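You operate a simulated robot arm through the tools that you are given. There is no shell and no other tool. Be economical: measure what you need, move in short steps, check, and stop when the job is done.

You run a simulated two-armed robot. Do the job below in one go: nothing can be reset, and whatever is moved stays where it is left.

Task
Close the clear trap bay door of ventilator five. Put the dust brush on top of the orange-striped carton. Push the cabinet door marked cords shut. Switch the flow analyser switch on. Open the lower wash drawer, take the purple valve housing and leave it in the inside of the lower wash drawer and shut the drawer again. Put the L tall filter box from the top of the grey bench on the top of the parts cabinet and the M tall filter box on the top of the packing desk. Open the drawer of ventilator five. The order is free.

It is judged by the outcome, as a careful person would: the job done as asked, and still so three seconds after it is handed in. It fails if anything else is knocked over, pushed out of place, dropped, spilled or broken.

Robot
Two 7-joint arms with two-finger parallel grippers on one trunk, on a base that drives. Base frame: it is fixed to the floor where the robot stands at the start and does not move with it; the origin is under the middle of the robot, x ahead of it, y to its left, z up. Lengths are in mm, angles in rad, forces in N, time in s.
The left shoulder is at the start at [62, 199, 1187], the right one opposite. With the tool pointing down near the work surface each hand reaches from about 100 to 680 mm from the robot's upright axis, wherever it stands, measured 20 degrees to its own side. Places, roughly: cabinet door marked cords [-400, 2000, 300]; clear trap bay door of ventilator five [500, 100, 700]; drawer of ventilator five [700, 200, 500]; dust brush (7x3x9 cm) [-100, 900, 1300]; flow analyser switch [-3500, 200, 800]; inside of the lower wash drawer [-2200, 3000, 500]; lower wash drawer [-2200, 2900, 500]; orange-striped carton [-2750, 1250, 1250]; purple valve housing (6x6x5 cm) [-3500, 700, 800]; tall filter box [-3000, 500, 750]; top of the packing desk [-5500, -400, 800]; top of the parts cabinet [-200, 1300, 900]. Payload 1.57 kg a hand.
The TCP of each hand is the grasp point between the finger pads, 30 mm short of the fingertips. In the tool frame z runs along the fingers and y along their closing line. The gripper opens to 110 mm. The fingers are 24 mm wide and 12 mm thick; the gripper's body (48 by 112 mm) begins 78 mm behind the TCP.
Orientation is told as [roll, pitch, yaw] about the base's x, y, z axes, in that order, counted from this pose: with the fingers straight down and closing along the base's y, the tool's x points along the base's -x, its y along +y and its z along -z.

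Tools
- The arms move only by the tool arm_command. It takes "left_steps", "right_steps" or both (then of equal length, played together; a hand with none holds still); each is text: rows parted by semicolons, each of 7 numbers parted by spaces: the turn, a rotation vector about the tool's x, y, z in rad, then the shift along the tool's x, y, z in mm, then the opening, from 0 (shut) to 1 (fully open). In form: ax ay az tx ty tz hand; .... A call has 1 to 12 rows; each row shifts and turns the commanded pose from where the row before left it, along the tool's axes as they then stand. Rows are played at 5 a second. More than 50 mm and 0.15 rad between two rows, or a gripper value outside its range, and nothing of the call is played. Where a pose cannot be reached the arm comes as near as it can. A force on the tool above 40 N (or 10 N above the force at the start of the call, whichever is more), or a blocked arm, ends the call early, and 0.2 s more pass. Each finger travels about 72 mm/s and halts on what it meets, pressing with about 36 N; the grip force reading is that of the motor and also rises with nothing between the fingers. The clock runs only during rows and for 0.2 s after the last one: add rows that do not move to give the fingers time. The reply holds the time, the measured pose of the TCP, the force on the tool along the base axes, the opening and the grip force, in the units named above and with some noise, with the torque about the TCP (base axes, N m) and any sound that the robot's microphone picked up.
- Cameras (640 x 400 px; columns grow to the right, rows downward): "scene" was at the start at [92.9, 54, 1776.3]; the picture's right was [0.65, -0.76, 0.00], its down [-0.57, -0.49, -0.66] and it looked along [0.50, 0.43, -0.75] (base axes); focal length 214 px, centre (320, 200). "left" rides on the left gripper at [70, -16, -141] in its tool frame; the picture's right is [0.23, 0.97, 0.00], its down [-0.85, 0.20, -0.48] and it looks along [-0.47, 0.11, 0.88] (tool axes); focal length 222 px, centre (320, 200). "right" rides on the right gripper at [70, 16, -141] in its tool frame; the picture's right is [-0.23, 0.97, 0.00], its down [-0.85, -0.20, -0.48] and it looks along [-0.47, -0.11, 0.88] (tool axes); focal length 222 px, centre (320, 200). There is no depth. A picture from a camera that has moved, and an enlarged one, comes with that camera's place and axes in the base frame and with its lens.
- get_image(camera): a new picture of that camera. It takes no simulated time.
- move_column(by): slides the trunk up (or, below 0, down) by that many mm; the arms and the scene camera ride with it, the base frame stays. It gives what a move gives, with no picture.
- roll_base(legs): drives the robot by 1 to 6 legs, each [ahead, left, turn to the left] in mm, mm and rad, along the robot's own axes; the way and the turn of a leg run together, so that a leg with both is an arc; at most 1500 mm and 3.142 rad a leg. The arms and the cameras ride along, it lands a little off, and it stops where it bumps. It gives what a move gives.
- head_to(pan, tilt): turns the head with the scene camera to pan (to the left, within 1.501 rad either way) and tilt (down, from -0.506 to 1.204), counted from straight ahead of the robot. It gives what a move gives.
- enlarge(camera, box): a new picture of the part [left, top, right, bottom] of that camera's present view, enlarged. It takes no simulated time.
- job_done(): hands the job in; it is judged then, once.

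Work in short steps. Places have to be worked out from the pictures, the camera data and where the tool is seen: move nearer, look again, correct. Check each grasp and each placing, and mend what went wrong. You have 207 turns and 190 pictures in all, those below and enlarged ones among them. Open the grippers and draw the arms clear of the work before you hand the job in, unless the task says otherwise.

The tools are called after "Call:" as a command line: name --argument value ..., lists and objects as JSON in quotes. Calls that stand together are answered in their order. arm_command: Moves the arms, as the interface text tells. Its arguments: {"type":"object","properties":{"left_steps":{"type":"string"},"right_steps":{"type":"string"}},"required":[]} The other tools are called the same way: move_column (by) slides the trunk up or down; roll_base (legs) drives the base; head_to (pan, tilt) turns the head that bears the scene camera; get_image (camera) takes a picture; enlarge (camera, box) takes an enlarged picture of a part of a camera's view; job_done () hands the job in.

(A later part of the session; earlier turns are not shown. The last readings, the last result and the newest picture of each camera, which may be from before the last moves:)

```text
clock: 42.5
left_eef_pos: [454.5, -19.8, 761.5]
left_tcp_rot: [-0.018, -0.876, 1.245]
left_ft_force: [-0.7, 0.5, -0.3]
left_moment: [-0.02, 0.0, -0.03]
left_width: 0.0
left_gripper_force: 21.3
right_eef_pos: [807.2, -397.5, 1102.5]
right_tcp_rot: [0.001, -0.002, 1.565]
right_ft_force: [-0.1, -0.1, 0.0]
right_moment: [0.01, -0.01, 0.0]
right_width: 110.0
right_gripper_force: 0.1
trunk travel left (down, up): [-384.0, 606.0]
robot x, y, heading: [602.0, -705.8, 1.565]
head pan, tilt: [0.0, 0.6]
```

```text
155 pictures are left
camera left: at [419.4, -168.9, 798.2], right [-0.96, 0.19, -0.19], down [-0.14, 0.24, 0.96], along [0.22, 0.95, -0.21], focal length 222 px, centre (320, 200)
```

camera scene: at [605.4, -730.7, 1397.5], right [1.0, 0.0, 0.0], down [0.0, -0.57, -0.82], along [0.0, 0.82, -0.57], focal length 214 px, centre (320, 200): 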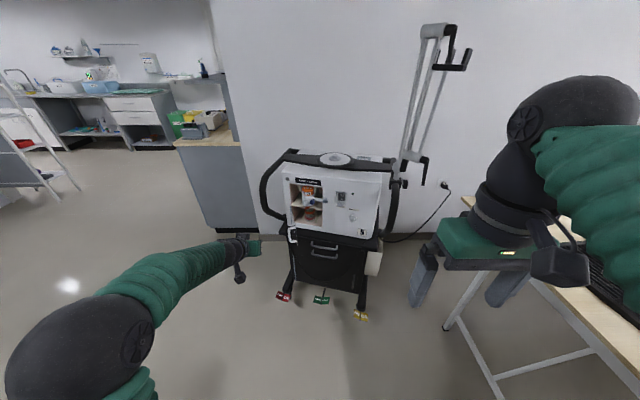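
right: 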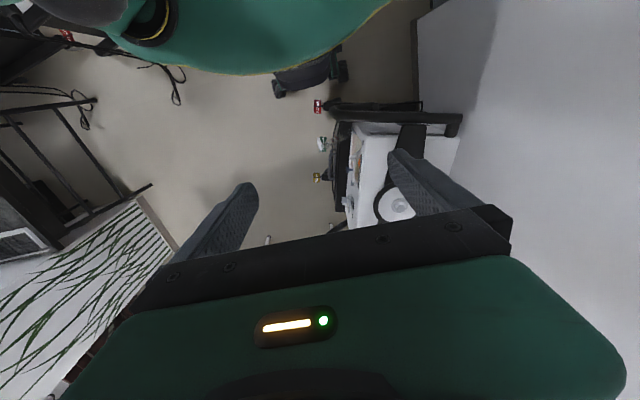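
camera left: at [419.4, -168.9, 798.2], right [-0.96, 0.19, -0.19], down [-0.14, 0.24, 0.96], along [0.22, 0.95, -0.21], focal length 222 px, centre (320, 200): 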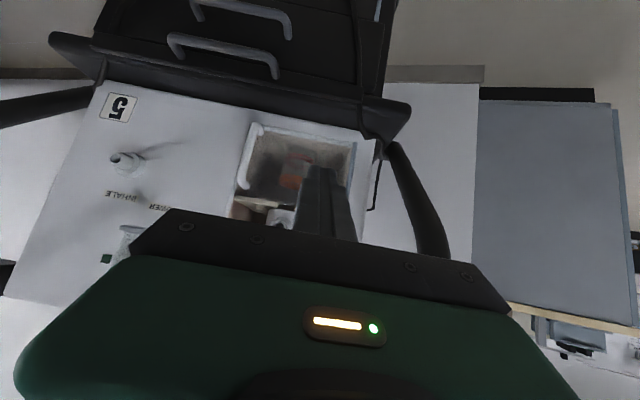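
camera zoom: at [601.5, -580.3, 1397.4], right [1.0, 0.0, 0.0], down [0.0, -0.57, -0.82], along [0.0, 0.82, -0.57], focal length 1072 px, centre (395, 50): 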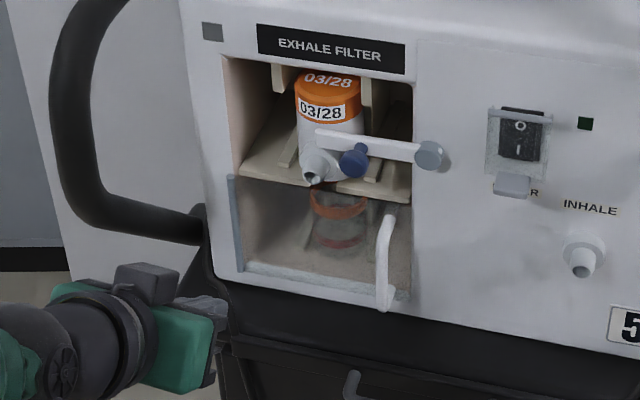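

Trap bay door is closed. Now the drawer: I zoom in on the cart's lower part.

Call:
enlarge --camera "scene" --box '[280, 230, 390, 330]'

Call:
enlarge --camera "left" --box '[60, 0, 420, 130]'

```text
4.00 times, centred on (335, 280) of scene
camera zoom: at [601.5, -580.3, 1397.4], right [1.0, 0.0, 0.0], down [0.0, -0.57, -0.82], along [0.0, 0.82, -0.57], focal length 858 px, centre (260, -120)
```

zoom: 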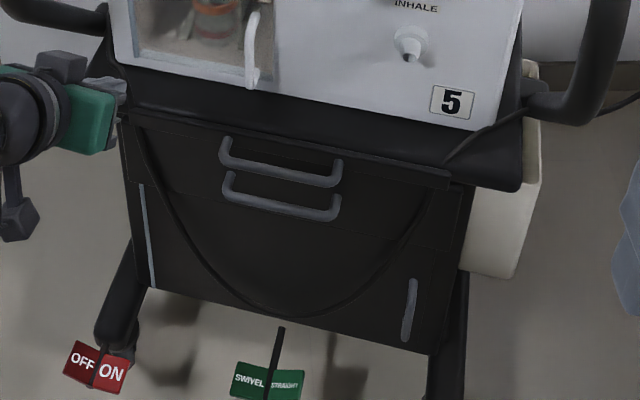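

```text
1.78 times, centred on (240, 65) of left
camera zoom: at [419.4, -168.9, 798.2], right [-0.96, 0.19, -0.19], down [-0.14, 0.24, 0.96], along [0.22, 0.95, -0.21], focal length 395 px, centre (462, 440)
```

zoom: 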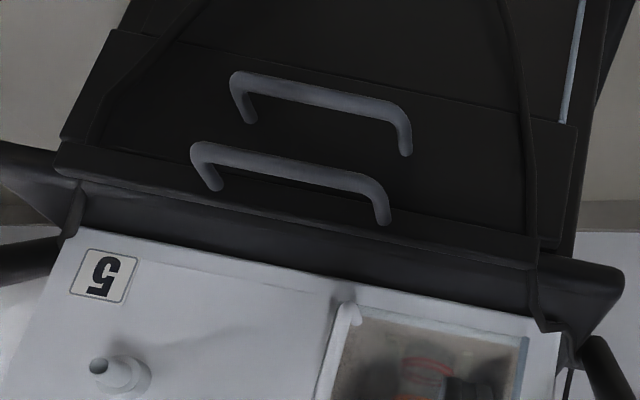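

There are two handles, z≈572 and z≈500. I back off and lower the trunk for a frontal view to see which belongs to the drawer.

Call:
roll_base --legs '[[-200, 0, 0]]'

Call:
move_column --by -250

Call:
enlarge --camera "scene" --box '[260, 160, 400, 280]'

Call:
get_image --camera "left"

```text
clock: 44.1
left_eef_pos: [457.6, -216.3, 762.5]
left_tcp_rot: [-0.016, -0.874, 1.237]
left_ft_force: [0.4, -0.4, 0.6]
left_moment: [-0.01, 0.01, 0.0]
left_width: 0.0
left_gripper_force: 21.5
right_eef_pos: [809.5, -596.0, 1102.4]
right_tcp_rot: [0.003, -0.003, 1.561]
right_ft_force: [0.1, -0.7, 0.3]
right_moment: [0.06, 0.01, 0.0]
right_width: 109.8
right_gripper_force: 0.1
trunk travel left (down, up): [-384.0, 606.0]
robot x, y, heading: [601.5, -897.9, 1.562]
head pan, tilt: [0.0, 0.6]
```

```text
clock: 46.6
left_eef_pos: [457.9, -216.6, 512.0]
left_tcp_rot: [-0.015, -0.876, 1.238]
left_ft_force: [0.1, -0.4, 0.1]
left_moment: [0.02, 0.0, 0.0]
left_width: 0.0
left_gripper_force: 20.4
right_eef_pos: [809.6, -595.2, 853.7]
right_tcp_rot: [0.001, -0.004, 1.562]
right_ft_force: [0.5, -0.7, -0.3]
right_moment: [0.03, 0.01, -0.03]
right_width: 110.0
right_gripper_force: 0.0
trunk travel left (down, up): [-134.0, 856.0]
robot x, y, heading: [601.5, -895.0, 1.564]
head pan, tilt: [0.0, 0.6]
```

```text
3.33 times, centred on (330, 220) of scene
camera zoom: at [603.6, -776.7, 1147.5], right [1.0, -0.01, 0.0], down [0.0, -0.57, -0.82], along [0.01, 0.82, -0.57], focal length 715 px, centre (287, 133)
```

zoom: 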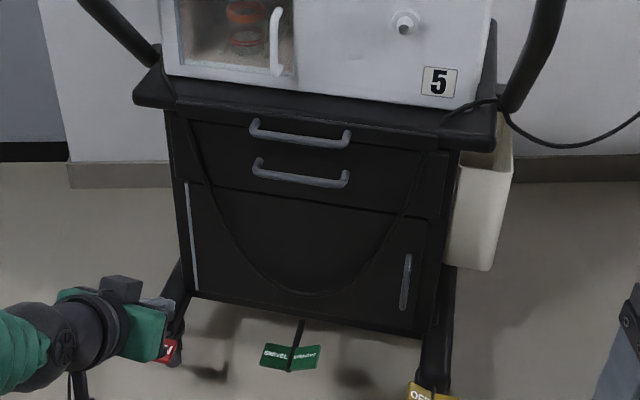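

```text
151 pictures are left
camera left: at [422.3, -364.8, 549.0], right [-0.96, 0.19, -0.18], down [-0.14, 0.24, 0.96], along [0.23, 0.95, -0.21], focal length 222 px, centre (320, 200)
```

left: 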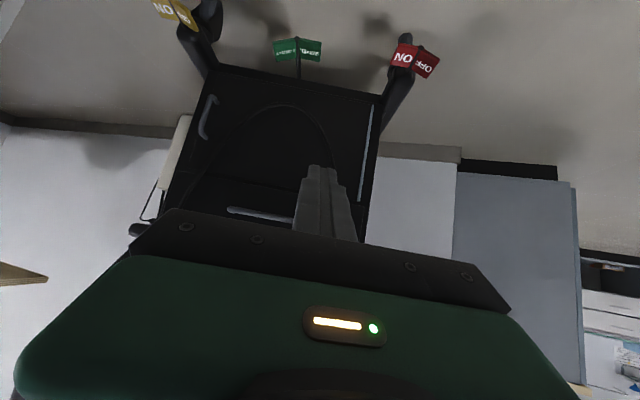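

The lower handle (z≈500) is on the drawer front; the upper is on a thin slide. I roll the left hand 90° so its fingers close vertically, and shift the base 120 right.

Call:
arm_command --left_steps "-0.085 0 -0.07 0 0 0 0.2;-0.085 0 -0.07 0 0 0 0.3;-0.085 0 -0.07 0 0 0 0.5;0 0 0.14 0 0 0 0.5;0 0 0.14 0 0 0 0.5;0 0 0.14 0 0 0 0.5;0 0 0.14 0 0 0 0.5;0 0 0.14 0 0 0 0.5"

Call:
arm_command --left_steps "0 0 0.145 0 0 0 0.5;0 0 0.145 0 0 0 0.5;0 0 0.145 0 0 0 0.5;0 0 0.145 0 0 0 0.5;0 0 0.145 0 0 0 0.5;0 0 0.145 0 0 0 0.5;0 0 0 0 0 0 0.5"

Call:
roll_base --legs '[[0, -120, 0]]'

Call:
get_image --camera "scene"

Call:
get_image --camera "left"

```text
clock: 48.5
left_eef_pos: [457.7, -215.8, 512.6]
left_tcp_rot: [0.651, -0.63, 0.641]
left_ft_force: [0.3, 1.0, 0.2]
left_moment: [-0.01, 0.0, 0.01]
left_width: 55.0
left_gripper_force: 0.0
right_eef_pos: [809.9, -595.9, 852.3]
right_tcp_rot: [0.003, -0.003, 1.562]
right_ft_force: [-0.5, 0.3, 0.2]
right_moment: [-0.02, 0.0, -0.01]
right_width: 110.0
right_gripper_force: 0.0
trunk travel left (down, up): [-134.0, 856.0]
robot x, y, heading: [603.4, -895.3, 1.562]
head pan, tilt: [0.0, 0.6]
```

```text
clock: 50.0
left_eef_pos: [458.1, -215.7, 512.6]
left_tcp_rot: [0.872, -0.004, -0.015]
left_ft_force: [-0.4, 0.6, -0.3]
left_moment: [0.01, 0.0, 0.01]
left_width: 55.1
left_gripper_force: 0.0
right_eef_pos: [811.3, -596.1, 852.7]
right_tcp_rot: [0.001, -0.002, 1.562]
right_ft_force: [0.1, 0.0, 0.5]
right_moment: [-0.02, 0.02, -0.01]
right_width: 110.1
right_gripper_force: 0.0
trunk travel left (down, up): [-134.0, 856.0]
robot x, y, heading: [602.9, -895.7, 1.56]
head pan, tilt: [0.0, 0.6]
```

```text
clock: 51.3
left_eef_pos: [575.2, -216.0, 513.3]
left_tcp_rot: [0.874, -0.007, -0.015]
left_ft_force: [-0.2, 0.2, -0.3]
left_moment: [0.01, 0.02, -0.01]
left_width: 55.0
left_gripper_force: 0.1
right_eef_pos: [927.3, -597.2, 852.9]
right_tcp_rot: [0.002, -0.002, 1.561]
right_ft_force: [-0.2, -0.2, -0.3]
right_moment: [-0.02, 0.02, 0.02]
right_width: 110.1
right_gripper_force: 0.1
trunk travel left (down, up): [-134.0, 856.0]
robot x, y, heading: [721.1, -901.3, 1.558]
head pan, tilt: [0.0, 0.6]
```

```text
150 pictures are left
camera scene: at [721.0, -777.8, 1147.4], right [1.0, -0.01, 0.0], down [0.0, -0.57, -0.82], along [0.01, 0.82, -0.57], focal length 214 px, centre (320, 200)
```

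scene: 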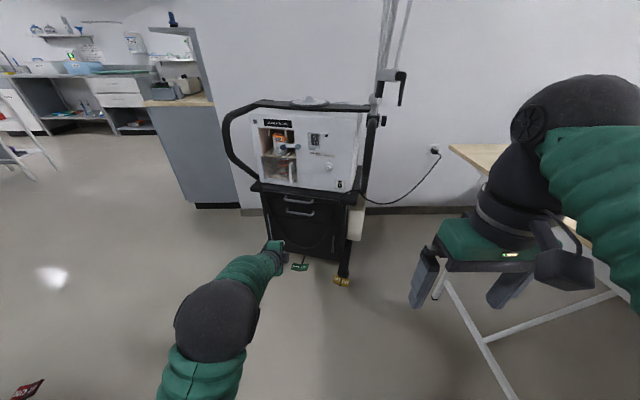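

```text
149 pictures are left
camera left: at [504.7, -333.6, 589.7], right [-0.22, 0.63, 0.74], down [0.85, -0.25, 0.47], along [0.48, 0.74, -0.48], focal length 222 px, centre (320, 200)
```

left: 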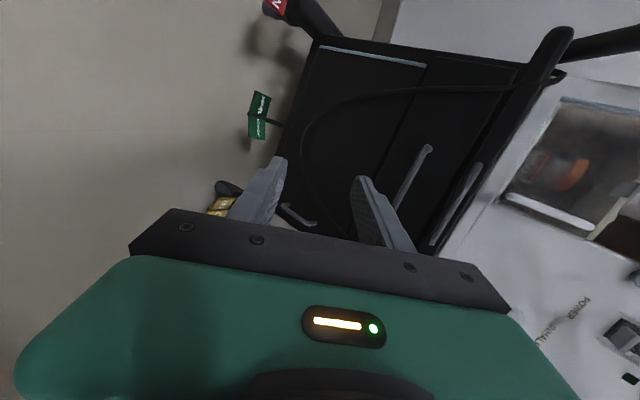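

Rolled fine. I level the fingers a bit more (to ~20° down) and move closer in front of the lower handle.

Call:
arm_command --left_steps "-0.12 0 0 -16 0 0 0.4;-0.12 0 0 -16 0 0 0.4;-0.12 0 0 -16 0 0 0.4;0 0 0 0 0 0 0.4"

```text
clock: 52.0
left_eef_pos: [479.1, -209.8, 528.0]
left_tcp_rot: [1.152, -0.042, 0.201]
left_ft_force: [-0.2, 0.6, -0.2]
left_moment: [-0.02, 0.01, 0.0]
left_width: 44.2
left_gripper_force: 0.0
right_eef_pos: [925.9, -597.5, 851.6]
right_tcp_rot: [0.001, -0.006, 1.565]
right_ft_force: [-0.7, -0.3, 0.4]
right_moment: [0.03, 0.01, -0.02]
right_width: 109.8
right_gripper_force: 0.0
trunk travel left (down, up): [-134.0, 856.0]
robot x, y, heading: [719.2, -900.0, 1.561]
head pan, tilt: [0.0, 0.6]
stopped in row 3 (left hand): the arm was blocked; the commanded pose is now the measured one
```

That hit a limit; I return to the 0.87 tilt and undo the skew.

Call:
arm_command --left_steps "0.14 0 0 0 0 0 0.4;0.14 0 0 0 0 0 0.4;0 -0.08 0.06 0 0 0 0.4;0 -0.08 0.06 0 0 0 0.4;0 0 0 0 0 0 0.4"

```text
clock: 53.2
left_eef_pos: [483.5, -210.1, 529.3]
left_tcp_rot: [0.878, -0.046, -0.01]
left_ft_force: [-0.4, -0.2, 0.4]
left_moment: [0.03, 0.03, 0.02]
left_width: 44.0
left_gripper_force: 0.0
right_eef_pos: [926.4, -598.4, 853.1]
right_tcp_rot: [0.002, -0.004, 1.564]
right_ft_force: [0.7, -0.4, -0.1]
right_moment: [0.02, 0.01, -0.03]
right_width: 110.1
right_gripper_force: 0.1
trunk travel left (down, up): [-134.0, 856.0]
robot x, y, heading: [719.9, -897.9, 1.56]
head pan, tilt: [0.0, 0.6]
```

I move to a spot ~120 mm before the handle along the finger direction.

Call:
arm_command --left_steps "0 0 0 -28.1 27.3 16.3 0.4;0 0 0 -28.1 27.3 16.3 0.4;0 0 0 -28.1 27.3 16.3 0.4;0 0 0 -28.1 27.3 16.3 0.4;0 0 0 -28.1 27.3 16.3 0.4;0 0 0 0 0 0 0.4"

Call:
get_image --camera "left"

Call:
enlarge --camera "scene" --box '[210, 160, 370, 290]'

```text
clock: 54.6
left_eef_pos: [622.6, -60.0, 587.8]
left_tcp_rot: [0.877, -0.049, -0.01]
left_ft_force: [-0.1, 0.0, -0.1]
left_moment: [-0.03, 0.01, 0.04]
left_width: 44.1
left_gripper_force: 0.1
right_eef_pos: [925.8, -597.4, 852.6]
right_tcp_rot: [0.001, -0.004, 1.565]
right_ft_force: [-0.3, 0.3, -0.4]
right_moment: [0.0, -0.02, 0.0]
right_width: 109.6
right_gripper_force: 0.0
trunk travel left (down, up): [-134.0, 856.0]
robot x, y, heading: [717.8, -894.9, 1.562]
head pan, tilt: [0.0, 0.6]
```

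```text
148 pictures are left
camera left: at [549.4, -178.2, 661.5], right [-0.26, 0.62, 0.74], down [0.83, -0.25, 0.5], along [0.49, 0.74, -0.45], focal length 222 px, centre (320, 200)
```

left: 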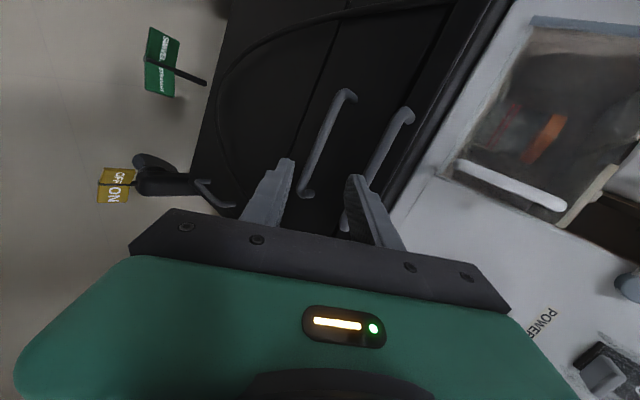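

```text
3.08 times, centred on (290, 225) of scene
camera zoom: at [720.9, -777.6, 1147.4], right [1.0, -0.01, 0.0], down [-0.01, -0.57, -0.82], along [0.01, 0.82, -0.57], focal length 660 px, centre (412, 123)
```

zoom: 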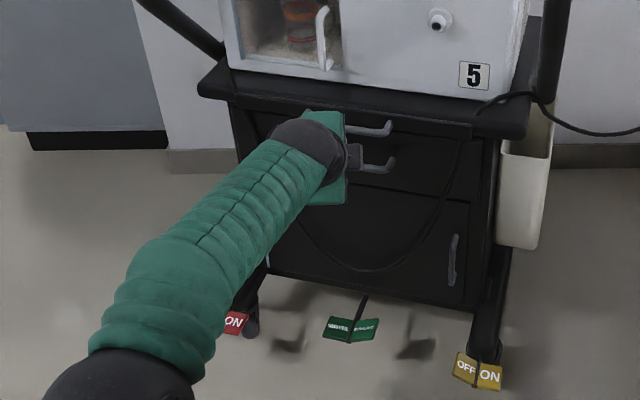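

The lower handle lies between the fingers' path, about 114 mm ahead. I advance 80 mm and recheck.

Call:
arm_command --left_steps "0 0 0 0 1 40 0.4;0 0 0 0 1 40 0.4;0 0 0 0 0 0 0.4"

Call:
get_image --camera "left"

```text
clock: 55.4
left_eef_pos: [608.1, -38.2, 535.7]
left_tcp_rot: [0.881, -0.045, -0.007]
left_ft_force: [0.7, -1.2, 0.6]
left_moment: [-0.04, 0.03, -0.02]
left_width: 43.8
left_gripper_force: 0.0
left hand out of reach, approached as far as the arm can: row 1, 2
right_eef_pos: [925.4, -598.5, 852.7]
right_tcp_rot: [0.002, -0.008, 1.564]
right_ft_force: [0.6, -0.6, 0.4]
right_moment: [0.01, 0.0, 0.0]
right_width: 109.9
right_gripper_force: 0.0
trunk travel left (down, up): [-134.0, 856.0]
robot x, y, heading: [718.9, -899.4, 1.565]
head pan, tilt: [0.0, 0.6]
```

```text
146 pictures are left
camera left: at [535.9, -156.3, 608.8], right [-0.26, 0.62, 0.74], down [0.83, -0.25, 0.5], along [0.49, 0.74, -0.45], focal length 222 px, centre (320, 200)
```

left: 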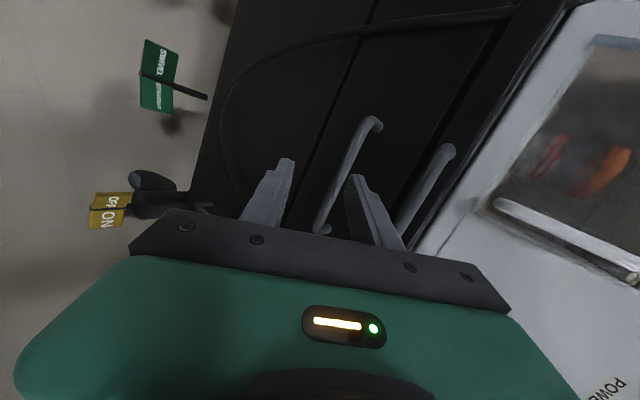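

The arm is at full stretch; I bring the base 60 mm forward instead, which moves the open fingers around the handle.

Call:
roll_base --legs '[[50, 0, 0]]'

Call:
get_image --camera "left"

```text
clock: 56.3
left_eef_pos: [610.7, 13.9, 532.9]
left_tcp_rot: [0.881, -0.041, -0.007]
left_ft_force: [-0.1, 0.3, -0.7]
left_moment: [0.0, -0.01, -0.01]
left_width: 44.1
left_gripper_force: 0.0
right_eef_pos: [926.9, -547.2, 852.5]
right_tcp_rot: [0.0, -0.004, 1.564]
right_ft_force: [0.1, -0.2, -0.3]
right_moment: [-0.03, 0.0, 0.0]
right_width: 110.1
right_gripper_force: 0.0
trunk travel left (down, up): [-134.0, 856.0]
robot x, y, heading: [718.4, -846.1, 1.564]
head pan, tilt: [0.0, 0.6]
```

```text
145 pictures are left
camera left: at [537.1, -105.0, 607.9], right [-0.26, 0.62, 0.74], down [0.83, -0.25, 0.5], along [0.49, 0.74, -0.45], focal length 222 px, centre (320, 200)
```

left: 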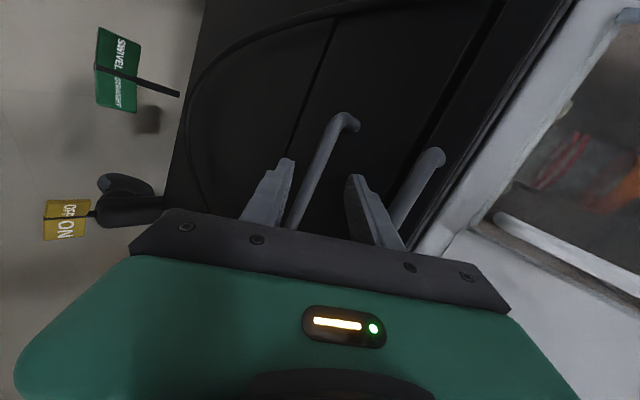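

Bar is nearly between the pads. Advance ~25 mm and check.

Call:
arm_command --left_steps "0 0 0 0 -3 12 0.4;0 0 0 0 -3 13 0.4;0 0 0 0 0 0 0.4"

Call:
get_image --camera "left"

Call:
enlarge --camera "scene" --box '[230, 170, 330, 260]'

```text
clock: 57.1
left_eef_pos: [607.3, 20.1, 518.7]
left_tcp_rot: [0.882, -0.043, -0.008]
left_ft_force: [-0.4, -4.2, 0.7]
left_moment: [0.06, -0.02, -0.05]
left_width: 41.9
left_gripper_force: 0.0
left hand out of reach, approached as far as the arm can: row 2
right_eef_pos: [927.2, -547.9, 853.5]
right_tcp_rot: [0.002, -0.006, 1.564]
right_ft_force: [0.5, -0.2, 0.7]
right_moment: [0.0, 0.0, 0.0]
right_width: 109.8
right_gripper_force: 0.1
trunk travel left (down, up): [-134.0, 856.0]
robot x, y, heading: [718.5, -850.2, 1.564]
head pan, tilt: [0.0, 0.6]
```

```text
144 pictures are left
camera left: at [535.3, -98.2, 592.5], right [-0.26, 0.62, 0.74], down [0.83, -0.25, 0.5], along [0.49, 0.74, -0.45], focal length 222 px, centre (320, 200)
```

left: 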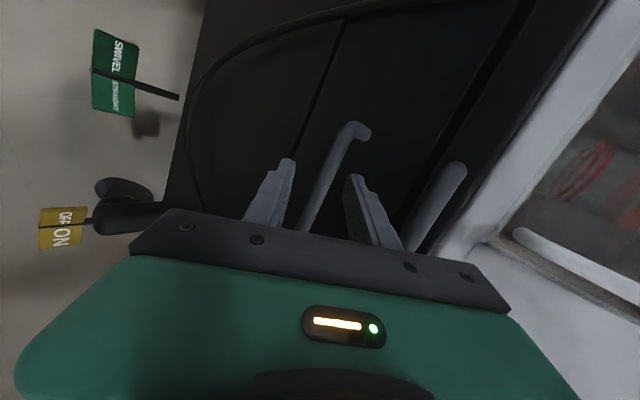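

```text
4.44 times, centred on (280, 215) of scene
camera zoom: at [721.6, -727.5, 1147.4], right [1.0, -0.01, 0.0], down [-0.01, -0.57, -0.82], along [0.01, 0.82, -0.57], focal length 953 px, centre (498, 133)
```

zoom: 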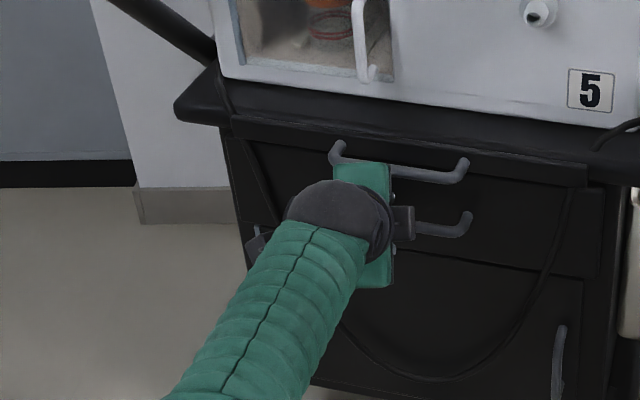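

The bar is centred between the pads. Close the grip.

Call:
arm_command --left_steps "0 0 0 0 0 0 0.2;0 0 0 0 0 0 0;0 0 0 0 0 0 0;0 0 0 0 0 0 0"

Call:
get_image --camera "left"

```text
clock: 58.1
left_eef_pos: [608.8, 21.4, 520.3]
left_tcp_rot: [0.884, -0.041, -0.009]
left_ft_force: [-1.6, 4.7, 4.3]
left_moment: [0.34, 0.91, -0.22]
left_width: 16.3
left_gripper_force: 31.9
right_eef_pos: [926.6, -548.1, 854.6]
right_tcp_rot: [0.002, -0.004, 1.564]
right_ft_force: [0.0, -0.6, -0.5]
right_moment: [-0.01, 0.01, 0.04]
right_width: 109.8
right_gripper_force: 0.0
trunk travel left (down, up): [-134.0, 856.0]
robot x, y, heading: [719.8, -848.2, 1.565]
head pan, tilt: [0.0, 0.6]
```

```text
142 pictures are left
camera left: at [535.1, -97.8, 593.9], right [-0.25, 0.62, 0.74], down [0.83, -0.25, 0.49], along [0.49, 0.74, -0.45], focal length 222 px, centre (320, 200)
```

left: 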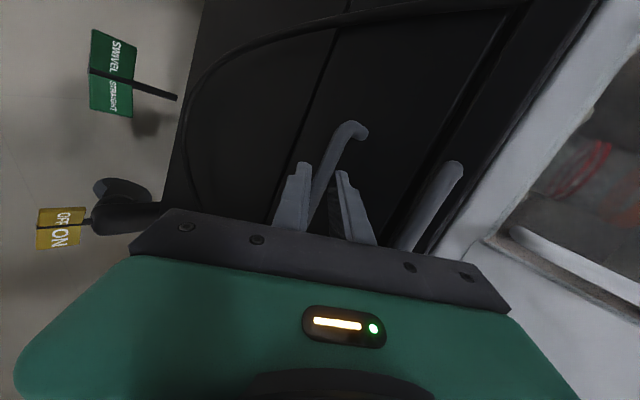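

Grip holds the bar (16 mm). Pull back 150 mm.

Call:
arm_command --left_steps "0 0 0 0 -9.5 -11.6 0;0 0 0 0 -12.7 -15.4 0;0 0 0 0 -12.7 -15.4 0;0 0 0 0 -12.7 -15.4 0;0 0 0 0 -12.7 -15.4 0;0 0 0 0 -12.7 -15.4 0;0 0 0 0 -12.7 -15.4 0;0 0 0 0 0 0 0"

Call:
enlarge --camera "scene" --box '[210, 160, 370, 290]'

```text
clock: 59.9
left_eef_pos: [605.6, -115.1, 520.0]
left_tcp_rot: [0.884, -0.045, -0.006]
left_ft_force: [-20.0, 2.6, 10.0]
left_moment: [0.38, 1.14, 0.12]
left_width: 16.4
left_gripper_force: 31.7
right_eef_pos: [925.1, -549.7, 853.3]
right_tcp_rot: [-0.001, -0.007, 1.564]
right_ft_force: [-0.3, -0.3, 0.1]
right_moment: [-0.01, 0.0, -0.02]
right_width: 110.0
right_gripper_force: 0.0
trunk travel left (down, up): [-134.0, 856.0]
robot x, y, heading: [717.9, -844.9, 1.559]
head pan, tilt: [0.0, 0.6]
```

```text
3.08 times, centred on (290, 225) of scene
camera zoom: at [719.0, -729.2, 1147.8], right [1.0, -0.01, 0.0], down [0.0, -0.57, -0.82], along [0.01, 0.82, -0.57], focal length 660 px, centre (412, 123)
```

zoom: 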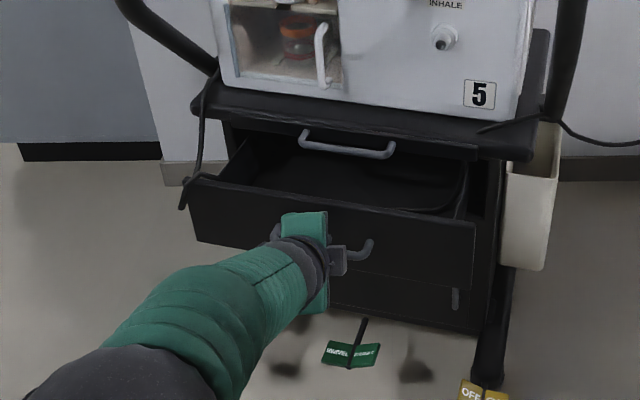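

Drawer is coming out (~135 mm), with some side force. Pull a further ~120 mm, drifting slightly to -x.

Call:
arm_command --left_steps "0 0 0 5 -9.5 -11.6 0;0 0 0 3 -12.7 -15.4 0;0 0 0 2 -12.7 -15.4 0;0 0 0 2 -12.7 -15.4 0;0 0 0 2 -12.7 -15.4 0;0 0 0 2 -12.7 -15.4 0;0 0 0 0 0 0 0"

Call:
enlarge --camera "scene" --box '[210, 160, 370, 290]'

```text
clock: 61.3
left_eef_pos: [586.0, -213.2, 520.9]
left_tcp_rot: [0.902, -0.044, -0.003]
left_ft_force: [9.2, 0.3, 3.2]
left_moment: [0.37, 1.16, 0.03]
left_width: 15.9
left_gripper_force: 31.4
right_eef_pos: [931.7, -549.3, 851.6]
right_tcp_rot: [0.004, -0.008, 1.561]
right_ft_force: [-0.1, 0.7, -0.4]
right_moment: [-0.01, 0.02, 0.01]
right_width: 110.2
right_gripper_force: 0.1
trunk travel left (down, up): [-134.0, 856.0]
robot x, y, heading: [717.9, -846.9, 1.563]
head pan, tilt: [0.0, 0.6]
stopped in row 6 (left hand): the force on the tool passed its limit at 56 N (the readings are from after the stop); the commanded pose is now the measured one
```

```text
3.08 times, centred on (290, 225) of scene
camera zoom: at [727.5, -728.1, 1147.0], right [1.0, -0.01, 0.0], down [-0.01, -0.57, -0.82], along [0.01, 0.82, -0.57], focal length 660 px, centre (412, 123)
```

zoom: 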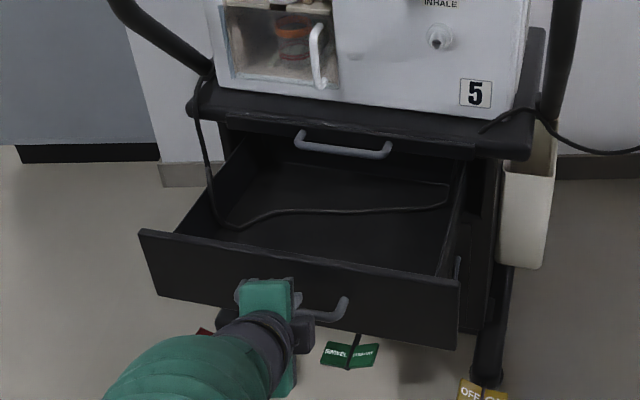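

Drawer is at its end stop, fully open. Release and withdraw.

Call:
arm_command --left_steps "0 0 0 0 0 0 0.4;0 0 0 0 0 0 0.4;0 0 0 0 0 -30 0.4;0 0 0 0 0 -40 0.4;0 0 0 0 0 -40 0.4;0 0 0 0 0 -40 0.4"

Call:
roll_base --legs '[[-150, 0, 0]]'

Call:
get_image --camera "scene"

```text
clock: 62.5
left_eef_pos: [437.4, -298.1, 545.6]
left_tcp_rot: [0.843, 0.063, 0.271]
left_ft_force: [0.0, -0.4, 0.0]
left_moment: [0.04, 0.0, 0.02]
left_width: 44.1
left_gripper_force: 0.0
right_eef_pos: [926.7, -549.4, 855.3]
right_tcp_rot: [0.002, -0.008, 1.561]
right_ft_force: [-0.2, 0.3, 0.0]
right_moment: [0.03, -0.04, -0.02]
right_width: 110.0
right_gripper_force: 0.1
trunk travel left (down, up): [-134.0, 856.0]
robot x, y, heading: [720.4, -847.5, 1.563]
head pan, tilt: [0.0, 0.6]
stopped in row 5 (left hand): the arm was blocked; the commanded pose is now the measured one
```

```text
clock: 63.8
left_eef_pos: [437.2, -449.9, 544.4]
left_tcp_rot: [0.841, 0.066, 0.268]
left_ft_force: [0.0, 0.3, 0.9]
left_moment: [0.01, -0.01, -0.01]
left_width: 44.0
left_gripper_force: 0.1
right_eef_pos: [927.3, -700.5, 853.8]
right_tcp_rot: [0.002, -0.006, 1.561]
right_ft_force: [0.2, -0.6, 0.3]
right_moment: [0.01, 0.03, -0.01]
right_width: 109.8
right_gripper_force: 0.0
trunk travel left (down, up): [-134.0, 856.0]
robot x, y, heading: [716.2, -999.9, 1.56]
head pan, tilt: [0.0, 0.6]
```

```text
139 pictures are left
camera scene: at [720.6, -879.4, 1147.6], right [1.0, -0.01, 0.0], down [-0.01, -0.57, -0.82], along [0.01, 0.82, -0.57], focal length 214 px, centre (320, 200)
```

scene: 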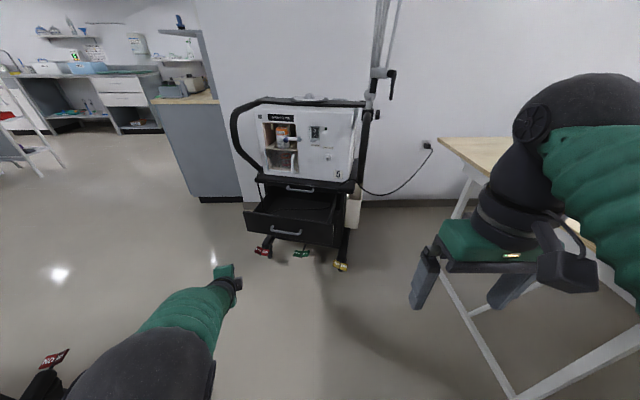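

Drawer is open and the hand is clear. I raise the trunk and restore the left hand to a down-pointing pose.

Call:
move_column --by 400

Call:
arm_command --left_steps "0.14 0 0 0 0 0 1;0.14 0 0 0 0 0 1;0.14 0 0 0 0 0 1;0.14 0 0 0 0 0 1;0.14 0 0 0 0 0 1;0.14 0 0 0 0 0 1"

Call:
arm_command --left_steps "0 0 -0.145 0 0 0 1;0 0 -0.145 0 0 0 1;0 0 -0.145 0 0 0 1;0 0 -0.145 0 0 0 1;0 0 -0.145 0 0 0 1;0 0 -0.145 0 0 0 1;0 0 -0.145 0 0 0 1;0 0 -0.145 0 0 0 1;0 0 -0.145 0 0 0 1"

Call:
move_column --by 400

Call:
head_to --pan 0.8 --tilt 0.6

Call:
get_image --camera "scene"

```text
clock: 67.7
left_eef_pos: [438.5, -449.2, 944.7]
left_tcp_rot: [0.842, 0.066, 0.266]
left_ft_force: [-0.8, -0.5, -0.5]
left_moment: [-0.01, 0.04, 0.03]
left_width: 43.6
left_gripper_force: 0.0
right_eef_pos: [927.4, -701.1, 1253.0]
right_tcp_rot: [0.001, -0.008, 1.558]
right_ft_force: [0.4, 0.0, -0.8]
right_moment: [-0.01, -0.05, -0.01]
right_width: 110.1
right_gripper_force: 0.1
trunk travel left (down, up): [-534.0, 456.0]
robot x, y, heading: [719.9, -997.7, 1.554]
head pan, tilt: [0.0, 0.6]
```

```text
clock: 69.1
left_eef_pos: [438.2, -448.5, 943.5]
left_tcp_rot: [-0.003, 0.062, 0.266]
left_ft_force: [0.1, 0.8, -0.3]
left_moment: [0.0, 0.01, 0.0]
left_width: 110.1
left_gripper_force: 0.0
right_eef_pos: [925.9, -698.4, 1253.5]
right_tcp_rot: [0.0, -0.005, 1.558]
right_ft_force: [0.5, 0.7, 0.3]
right_moment: [-0.04, -0.03, -0.03]
right_width: 109.6
right_gripper_force: 0.1
trunk travel left (down, up): [-534.0, 456.0]
robot x, y, heading: [717.9, -998.2, 1.555]
head pan, tilt: [0.0, 0.6]
```

```text
clock: 71.1
left_eef_pos: [438.8, -450.1, 944.0]
left_tcp_rot: [0.064, 0.016, 1.576]
left_ft_force: [-0.5, -0.8, 0.0]
left_moment: [-0.04, 0.02, -0.03]
left_width: 110.0
left_gripper_force: 0.0
right_eef_pos: [928.2, -700.7, 1253.4]
right_tcp_rot: [0.002, -0.007, 1.558]
right_ft_force: [0.2, 0.7, 0.0]
right_moment: [0.05, -0.02, -0.01]
right_width: 110.1
right_gripper_force: 0.0
trunk travel left (down, up): [-534.0, 456.0]
robot x, y, heading: [715.8, -999.2, 1.553]
head pan, tilt: [0.0, 0.6]
```

```text
clock: 74.9
left_eef_pos: [437.4, -448.9, 1343.3]
left_tcp_rot: [0.063, 0.016, 1.572]
left_ft_force: [0.8, 0.0, 0.6]
left_moment: [0.03, -0.02, -0.02]
left_width: 110.0
left_gripper_force: 0.0
right_eef_pos: [925.5, -699.9, 1653.8]
right_tcp_rot: [0.0, -0.007, 1.559]
right_ft_force: [-0.1, 0.5, -0.2]
right_moment: [0.02, 0.02, 0.02]
right_width: 109.9
right_gripper_force: 0.0
trunk travel left (down, up): [-934.0, 56.0]
robot x, y, heading: [720.8, -998.3, 1.556]
head pan, tilt: [0.0, 0.6]
```

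```text
clock: 76.0
left_eef_pos: [438.7, -450.4, 1344.5]
left_tcp_rot: [0.064, 0.016, 1.571]
left_ft_force: [-0.5, -0.3, -0.1]
left_moment: [-0.01, 0.02, 0.02]
left_width: 110.0
left_gripper_force: 0.0
right_eef_pos: [926.8, -699.7, 1653.2]
right_tcp_rot: [0.002, -0.008, 1.558]
right_ft_force: [-0.2, 0.4, 0.3]
right_moment: [-0.05, -0.02, -0.01]
right_width: 110.2
right_gripper_force: 0.0
trunk travel left (down, up): [-934.0, 56.0]
robot x, y, heading: [723.1, -997.1, 1.561]
head pan, tilt: [0.799, 0.6]
```

```text
138 pictures are left
camera scene: at [656.3, -902.7, 1947.5], right [0.71, 0.71, 0.0], down [0.4, -0.4, -0.82], along [-0.58, 0.58, -0.57], focal length 214 px, centre (320, 200)
```

scene: 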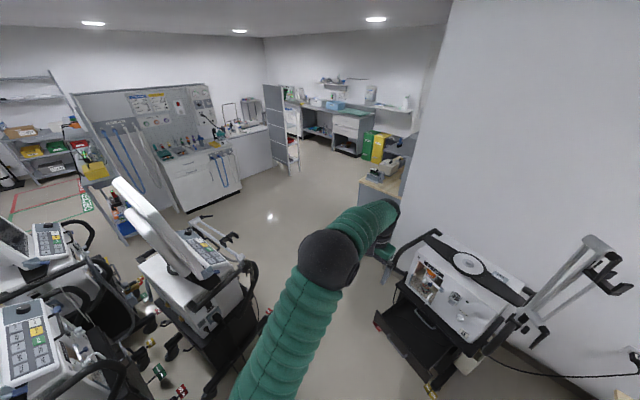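

Good overview. I drive through the gap to about (-800,450) and turn to face +x toward the parts cabinet.

Call:
roll_base --legs '[[548, 570, 0], [900, 950, 0]]'

Call:
move_column --by 50

Call:
roll_base --legs '[[0, 0, -1.56]]'

Call:
head_to --pan 0.4 --tilt 0.7

Call:
get_image --camera "scene"

```text
clock: 86.4
left_eef_pos: [-1055.1, 1020.8, 1344.1]
left_tcp_rot: [0.062, 0.014, 1.583]
left_ft_force: [-1.0, -0.3, 0.0]
left_moment: [-0.03, -0.01, 0.03]
left_width: 110.0
left_gripper_force: 0.1
right_eef_pos: [-562.6, 774.5, 1653.6]
right_tcp_rot: [0.001, -0.008, 1.574]
right_ft_force: [-0.1, -0.3, 0.2]
right_moment: [-0.01, 0.01, -0.01]
right_width: 110.0
right_gripper_force: 0.0
trunk travel left (down, up): [-934.0, 56.0]
robot x, y, heading: [-768.4, 479.8, 1.57]
head pan, tilt: [0.799, 0.6]
```

```text
clock: 87.3
left_eef_pos: [-1055.3, 1020.8, 1393.3]
left_tcp_rot: [0.063, 0.016, 1.585]
left_ft_force: [-0.2, 0.0, -0.7]
left_moment: [0.0, -0.02, -0.03]
left_width: 110.1
left_gripper_force: 0.0
right_eef_pos: [-563.2, 775.1, 1704.2]
right_tcp_rot: [0.004, -0.006, 1.572]
right_ft_force: [-0.8, 0.1, 0.2]
right_moment: [0.02, 0.02, 0.01]
right_width: 109.8
right_gripper_force: 0.2
trunk travel left (down, up): [-984.0, 6.0]
robot x, y, heading: [-772.5, 472.7, 1.568]
head pan, tilt: [0.799, 0.6]
```

```text
clock: 91.5
left_eef_pos: [-228.9, 770.2, 1394.5]
left_tcp_rot: [0.063, 0.017, 0.029]
left_ft_force: [0.0, -0.7, 1.2]
left_moment: [-0.03, -0.02, 0.01]
left_width: 110.0
left_gripper_force: 0.0
right_eef_pos: [-465.0, 276.1, 1703.9]
right_tcp_rot: [0.001, -0.007, 0.019]
right_ft_force: [0.0, -0.1, 0.4]
right_moment: [-0.02, 0.01, -0.03]
right_width: 110.0
right_gripper_force: 0.1
trunk travel left (down, up): [-984.0, 6.0]
robot x, y, heading: [-770.7, 473.8, 0.013]
head pan, tilt: [0.799, 0.6]
```

```text
clock: 92.4
left_eef_pos: [-229.1, 770.2, 1395.1]
left_tcp_rot: [0.062, 0.014, 0.03]
left_ft_force: [-0.3, 0.5, -0.6]
left_moment: [-0.02, 0.01, 0.0]
left_width: 109.8
left_gripper_force: 0.0
right_eef_pos: [-466.1, 274.9, 1703.6]
right_tcp_rot: [0.004, -0.009, 0.017]
right_ft_force: [0.5, 0.6, 0.3]
right_moment: [-0.01, 0.02, 0.03]
right_width: 109.9
right_gripper_force: 0.1
trunk travel left (down, up): [-984.0, 6.0]
robot x, y, heading: [-769.9, 473.7, 0.015]
head pan, tilt: [0.4, 0.7]
```

```text
137 pictures are left
camera scene: at [-656.2, 510.4, 1988.8], right [0.4, -0.92, 0.0], down [-0.59, -0.26, -0.76], along [0.7, 0.31, -0.65], focal length 214 px, centre (320, 200)
```

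scene: 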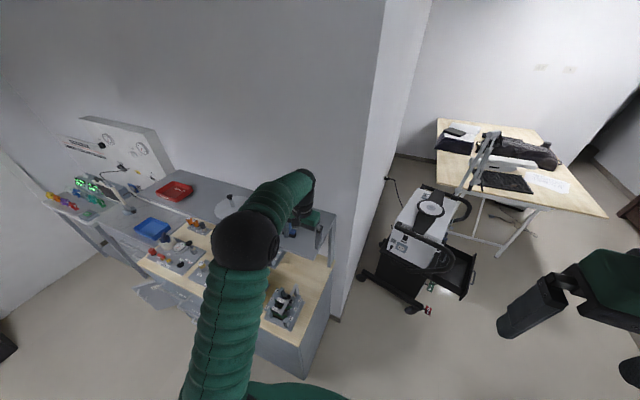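

I look through the left hand camera for the brush.

Call:
get_image --camera "left"

Call:
enlarge --camera "scene" --box '[40, 150, 340, 350]'

```text
136 pictures are left
camera left: at [-294.3, 743.7, 1534.8], right [-0.26, 0.96, 0.06], down [0.86, 0.2, 0.48], along [0.45, 0.18, -0.88], focal length 222 px, centre (320, 200)
```

left: 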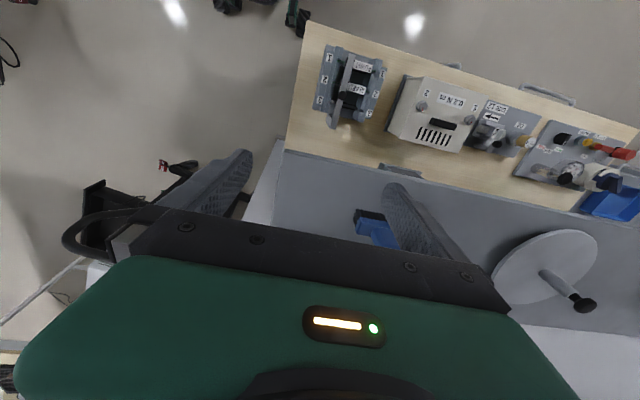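

```text
2.00 times, centred on (190, 250) of scene
camera zoom: at [-656.2, 510.4, 1988.8], right [0.4, -0.92, 0.0], down [-0.59, -0.26, -0.76], along [0.7, 0.31, -0.65], focal length 429 px, centre (580, 100)
```

zoom: 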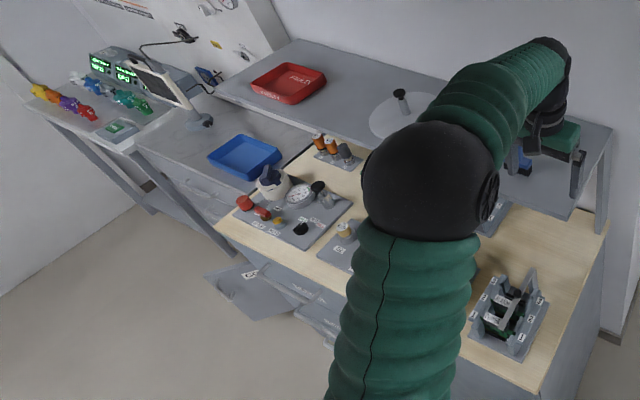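

Brush near (-148,877) under the finger. I raise the hand, level it, and move over y to see the brush clearly.

Call:
arm_command --left_steps "0.063 -0.016 0.03 0 25 -40 1;0 0 0 0 25 -40 1;0 0 0 0 20 -10 1;0 0 0 0 0 0 1"

Call:
get_image --camera "left"

```text
clock: 93.4
left_eef_pos: [-227.5, 837.2, 1484.4]
left_tcp_rot: [-0.002, 0.0, 0.0]
left_ft_force: [0.3, 0.0, -0.2]
left_moment: [-0.01, -0.03, -0.02]
left_width: 109.9
left_gripper_force: 0.1
right_eef_pos: [-466.1, 276.6, 1703.1]
right_tcp_rot: [0.003, -0.008, 0.016]
right_ft_force: [-0.2, 0.6, -0.5]
right_moment: [-0.01, 0.0, -0.02]
right_width: 110.0
right_gripper_force: 0.1
trunk travel left (down, up): [-984.0, 6.0]
robot x, y, heading: [-767.6, 472.9, 0.013]
head pan, tilt: [0.4, 0.7]
```

```text
134 pictures are left
camera left: at [-295.9, 822.0, 1625.3], right [-0.23, 0.97, 0.0], down [0.86, 0.2, 0.48], along [0.47, 0.11, -0.88], focal length 222 px, centre (320, 200)
```

left: 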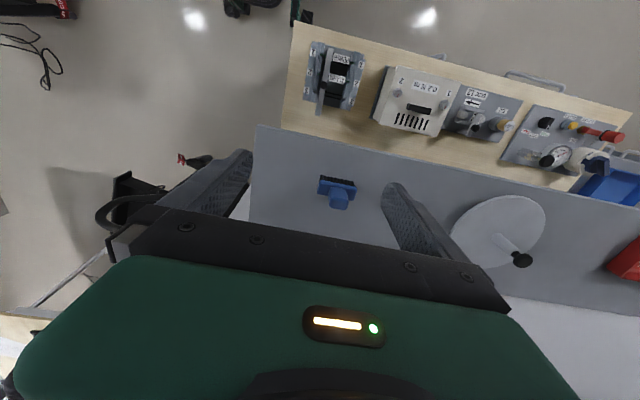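

Call:
enlarge --camera "left" --box '[280, 150, 400, 230]'

```text
5.00 times, centred on (340, 190) of left
camera zoom: at [-295.9, 822.0, 1625.3], right [-0.23, 0.97, 0.0], down [0.86, 0.2, 0.48], along [0.47, 0.11, -0.88], focal length 1111 px, centre (220, 250)
```

zoom: 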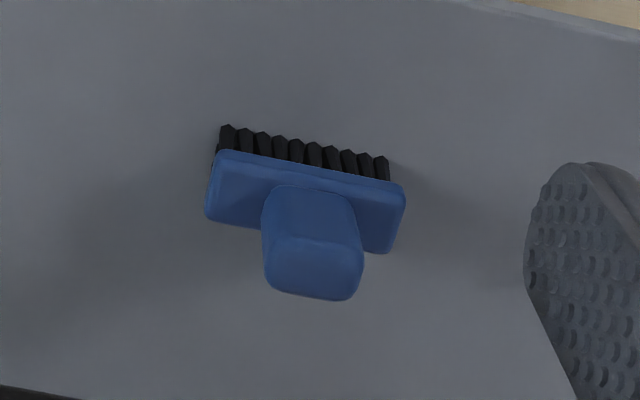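

Brush stands on bristles with the handle up, its centre near (-143,886), shelf z≈1250. I move over it and lower part way.

Call:
arm_command --left_steps "0 0 0 -42 24 0 0.8;0 0 0 -42 24 0 0.8;0 0 0 0 0 45 0.8;0 0 0 0 0 45 0.8;0 0 0 0 0 0 0.8"

Call:
get_image --camera "left"

```text
clock: 94.6
left_eef_pos: [-166.4, 873.1, 1385.4]
left_tcp_rot: [0.0, 0.002, -0.001]
left_ft_force: [0.5, -0.1, -0.5]
left_moment: [-0.01, 0.02, 0.04]
left_width: 88.0
left_gripper_force: 0.0
left hand out of reach, approached as far as the arm can: row 2
right_eef_pos: [-462.9, 270.6, 1703.6]
right_tcp_rot: [0.001, -0.007, 0.017]
right_ft_force: [-0.1, 0.8, 0.2]
right_moment: [0.02, -0.03, 0.0]
right_width: 109.9
right_gripper_force: 0.0
trunk travel left (down, up): [-984.0, 6.0]
robot x, y, heading: [-769.9, 474.9, 0.014]
head pan, tilt: [0.4, 0.7]
```

```text
132 pictures are left
camera left: at [-235.7, 857.3, 1526.7], right [-0.23, 0.97, 0.0], down [0.86, 0.2, 0.48], along [0.47, 0.11, -0.88], focal length 222 px, centre (320, 200)
```

left: 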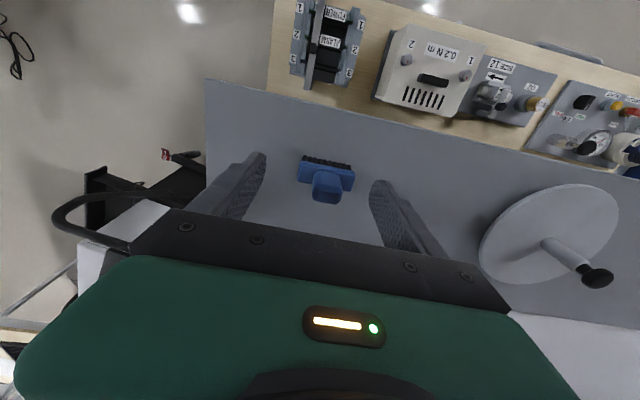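

Handle top near (-147,885). I nudge the base by that offset.

Call:
roll_base --legs '[[20, 12, 0]]'

Call:
arm_command --left_steps "0 0 0 0 0 28 0.8;0 0 0 0 0 28 0.8;0 0 0 0 0 0 0.8"

Call:
get_image --camera "left"

```text
clock: 95.4
left_eef_pos: [-150.9, 891.4, 1387.6]
left_tcp_rot: [-0.002, -0.003, 0.0]
left_ft_force: [-0.2, 0.4, 0.6]
left_moment: [-0.01, -0.01, 0.0]
left_width: 88.2
left_gripper_force: 0.0
right_eef_pos: [-450.1, 289.7, 1704.7]
right_tcp_rot: [0.0, -0.011, 0.018]
right_ft_force: [-0.7, 0.0, 0.8]
right_moment: [-0.03, 0.0, 0.0]
right_width: 110.1
right_gripper_force: 0.0
trunk travel left (down, up): [-984.0, 6.0]
robot x, y, heading: [-746.9, 490.9, 0.017]
head pan, tilt: [0.4, 0.7]
```

```text
clock: 96.2
left_eef_pos: [-151.5, 894.2, 1331.0]
left_tcp_rot: [-0.003, -0.003, 0.001]
left_ft_force: [0.1, 0.2, -1.2]
left_moment: [-0.02, -0.02, 0.02]
left_width: 87.8
left_gripper_force: 0.2
right_eef_pos: [-449.7, 292.4, 1706.2]
right_tcp_rot: [0.0, -0.011, 0.018]
right_ft_force: [-0.4, 0.3, -0.2]
right_moment: [-0.01, -0.01, 0.0]
right_width: 110.0
right_gripper_force: 0.0
trunk travel left (down, up): [-984.0, 6.0]
robot x, y, heading: [-750.6, 487.7, 0.014]
head pan, tilt: [0.4, 0.7]
```

```text
131 pictures are left
camera left: at [-220.4, 878.7, 1471.2], right [-0.23, 0.97, 0.0], down [0.85, 0.2, 0.48], along [0.47, 0.11, -0.88], focal length 222 px, centre (320, 200)
```

left: 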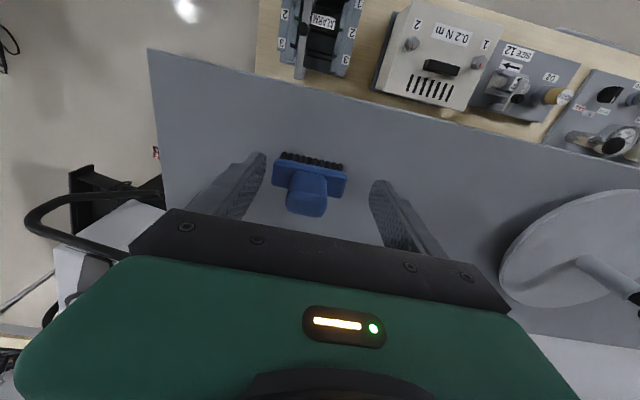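

Offset ~10 mm in y; correct it, lower 8 mm and close.

Call:
arm_command --left_steps "0 0 0 0 -9 8 0.8;0 0 0 0 0 0 0.5;0 0 0 0 0 0 0.2;0 0 0 0 0 0 0;0 0 0 0 0 0 0;0 0 0 0 0 0 0"

Call:
get_image --camera "left"

```text
clock: 97.6
left_eef_pos: [-150.6, 873.9, 1327.0]
left_tcp_rot: [0.005, -0.001, 0.0]
left_ft_force: [1.0, 0.8, 1.5]
left_moment: [0.02, -0.01, -0.01]
left_width: 29.2
left_gripper_force: 36.8
right_eef_pos: [-448.9, 280.2, 1703.6]
right_tcp_rot: [0.007, -0.01, 0.017]
right_ft_force: [-0.1, -0.1, -0.3]
right_moment: [0.05, 0.02, 0.01]
right_width: 110.0
right_gripper_force: 0.1
trunk travel left (down, up): [-984.0, 6.0]
robot x, y, heading: [-747.7, 485.0, 0.01]
head pan, tilt: [0.4, 0.7]
```

```text
130 pictures are left
camera left: at [-219.3, 858.0, 1466.3], right [-0.23, 0.97, 0.0], down [0.85, 0.2, 0.48], along [0.47, 0.11, -0.88], focal length 222 px, centre (320, 200)
```

left: 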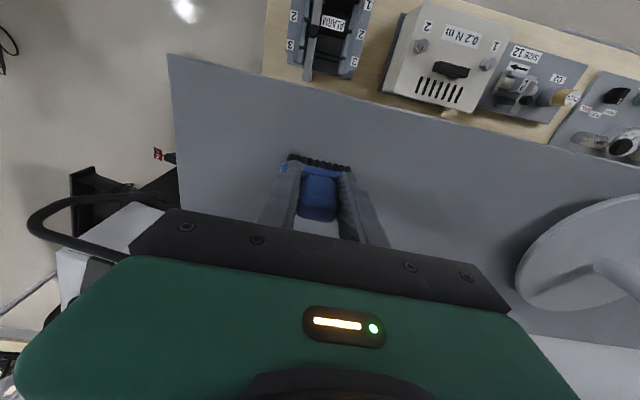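

Gripped (29 mm). Lift by 110 mm and check.

Call:
arm_command --left_steps "0 0 0 0 0 -20 0;0 0 0 0 0 -45 0;0 0 0 0 0 -45 0;0 0 0 0 0 0 0"

Call:
get_image --camera "left"

```text
clock: 98.6
left_eef_pos: [-148.4, 874.8, 1435.2]
left_tcp_rot: [0.001, -0.002, 0.0]
left_ft_force: [-0.4, -0.5, -0.3]
left_moment: [-0.02, -0.01, 0.01]
left_width: 29.3
left_gripper_force: 35.8
right_eef_pos: [-449.8, 280.8, 1703.8]
right_tcp_rot: [0.005, -0.009, 0.015]
right_ft_force: [0.2, 0.0, -1.0]
right_moment: [0.0, 0.04, 0.01]
right_width: 109.8
right_gripper_force: 0.0
trunk travel left (down, up): [-984.0, 6.0]
robot x, y, heading: [-749.5, 484.3, 0.016]
head pan, tilt: [0.4, 0.7]
```

```text
129 pictures are left
camera left: at [-217.5, 858.9, 1575.5], right [-0.23, 0.97, 0.0], down [0.85, 0.2, 0.48], along [0.47, 0.11, -0.88], focal length 222 px, centre (320, 200)
```

left: 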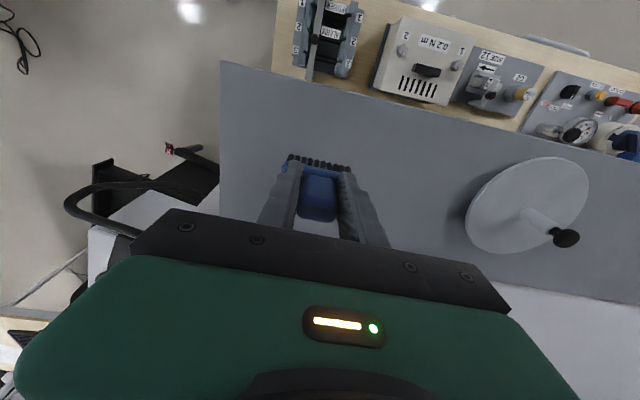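

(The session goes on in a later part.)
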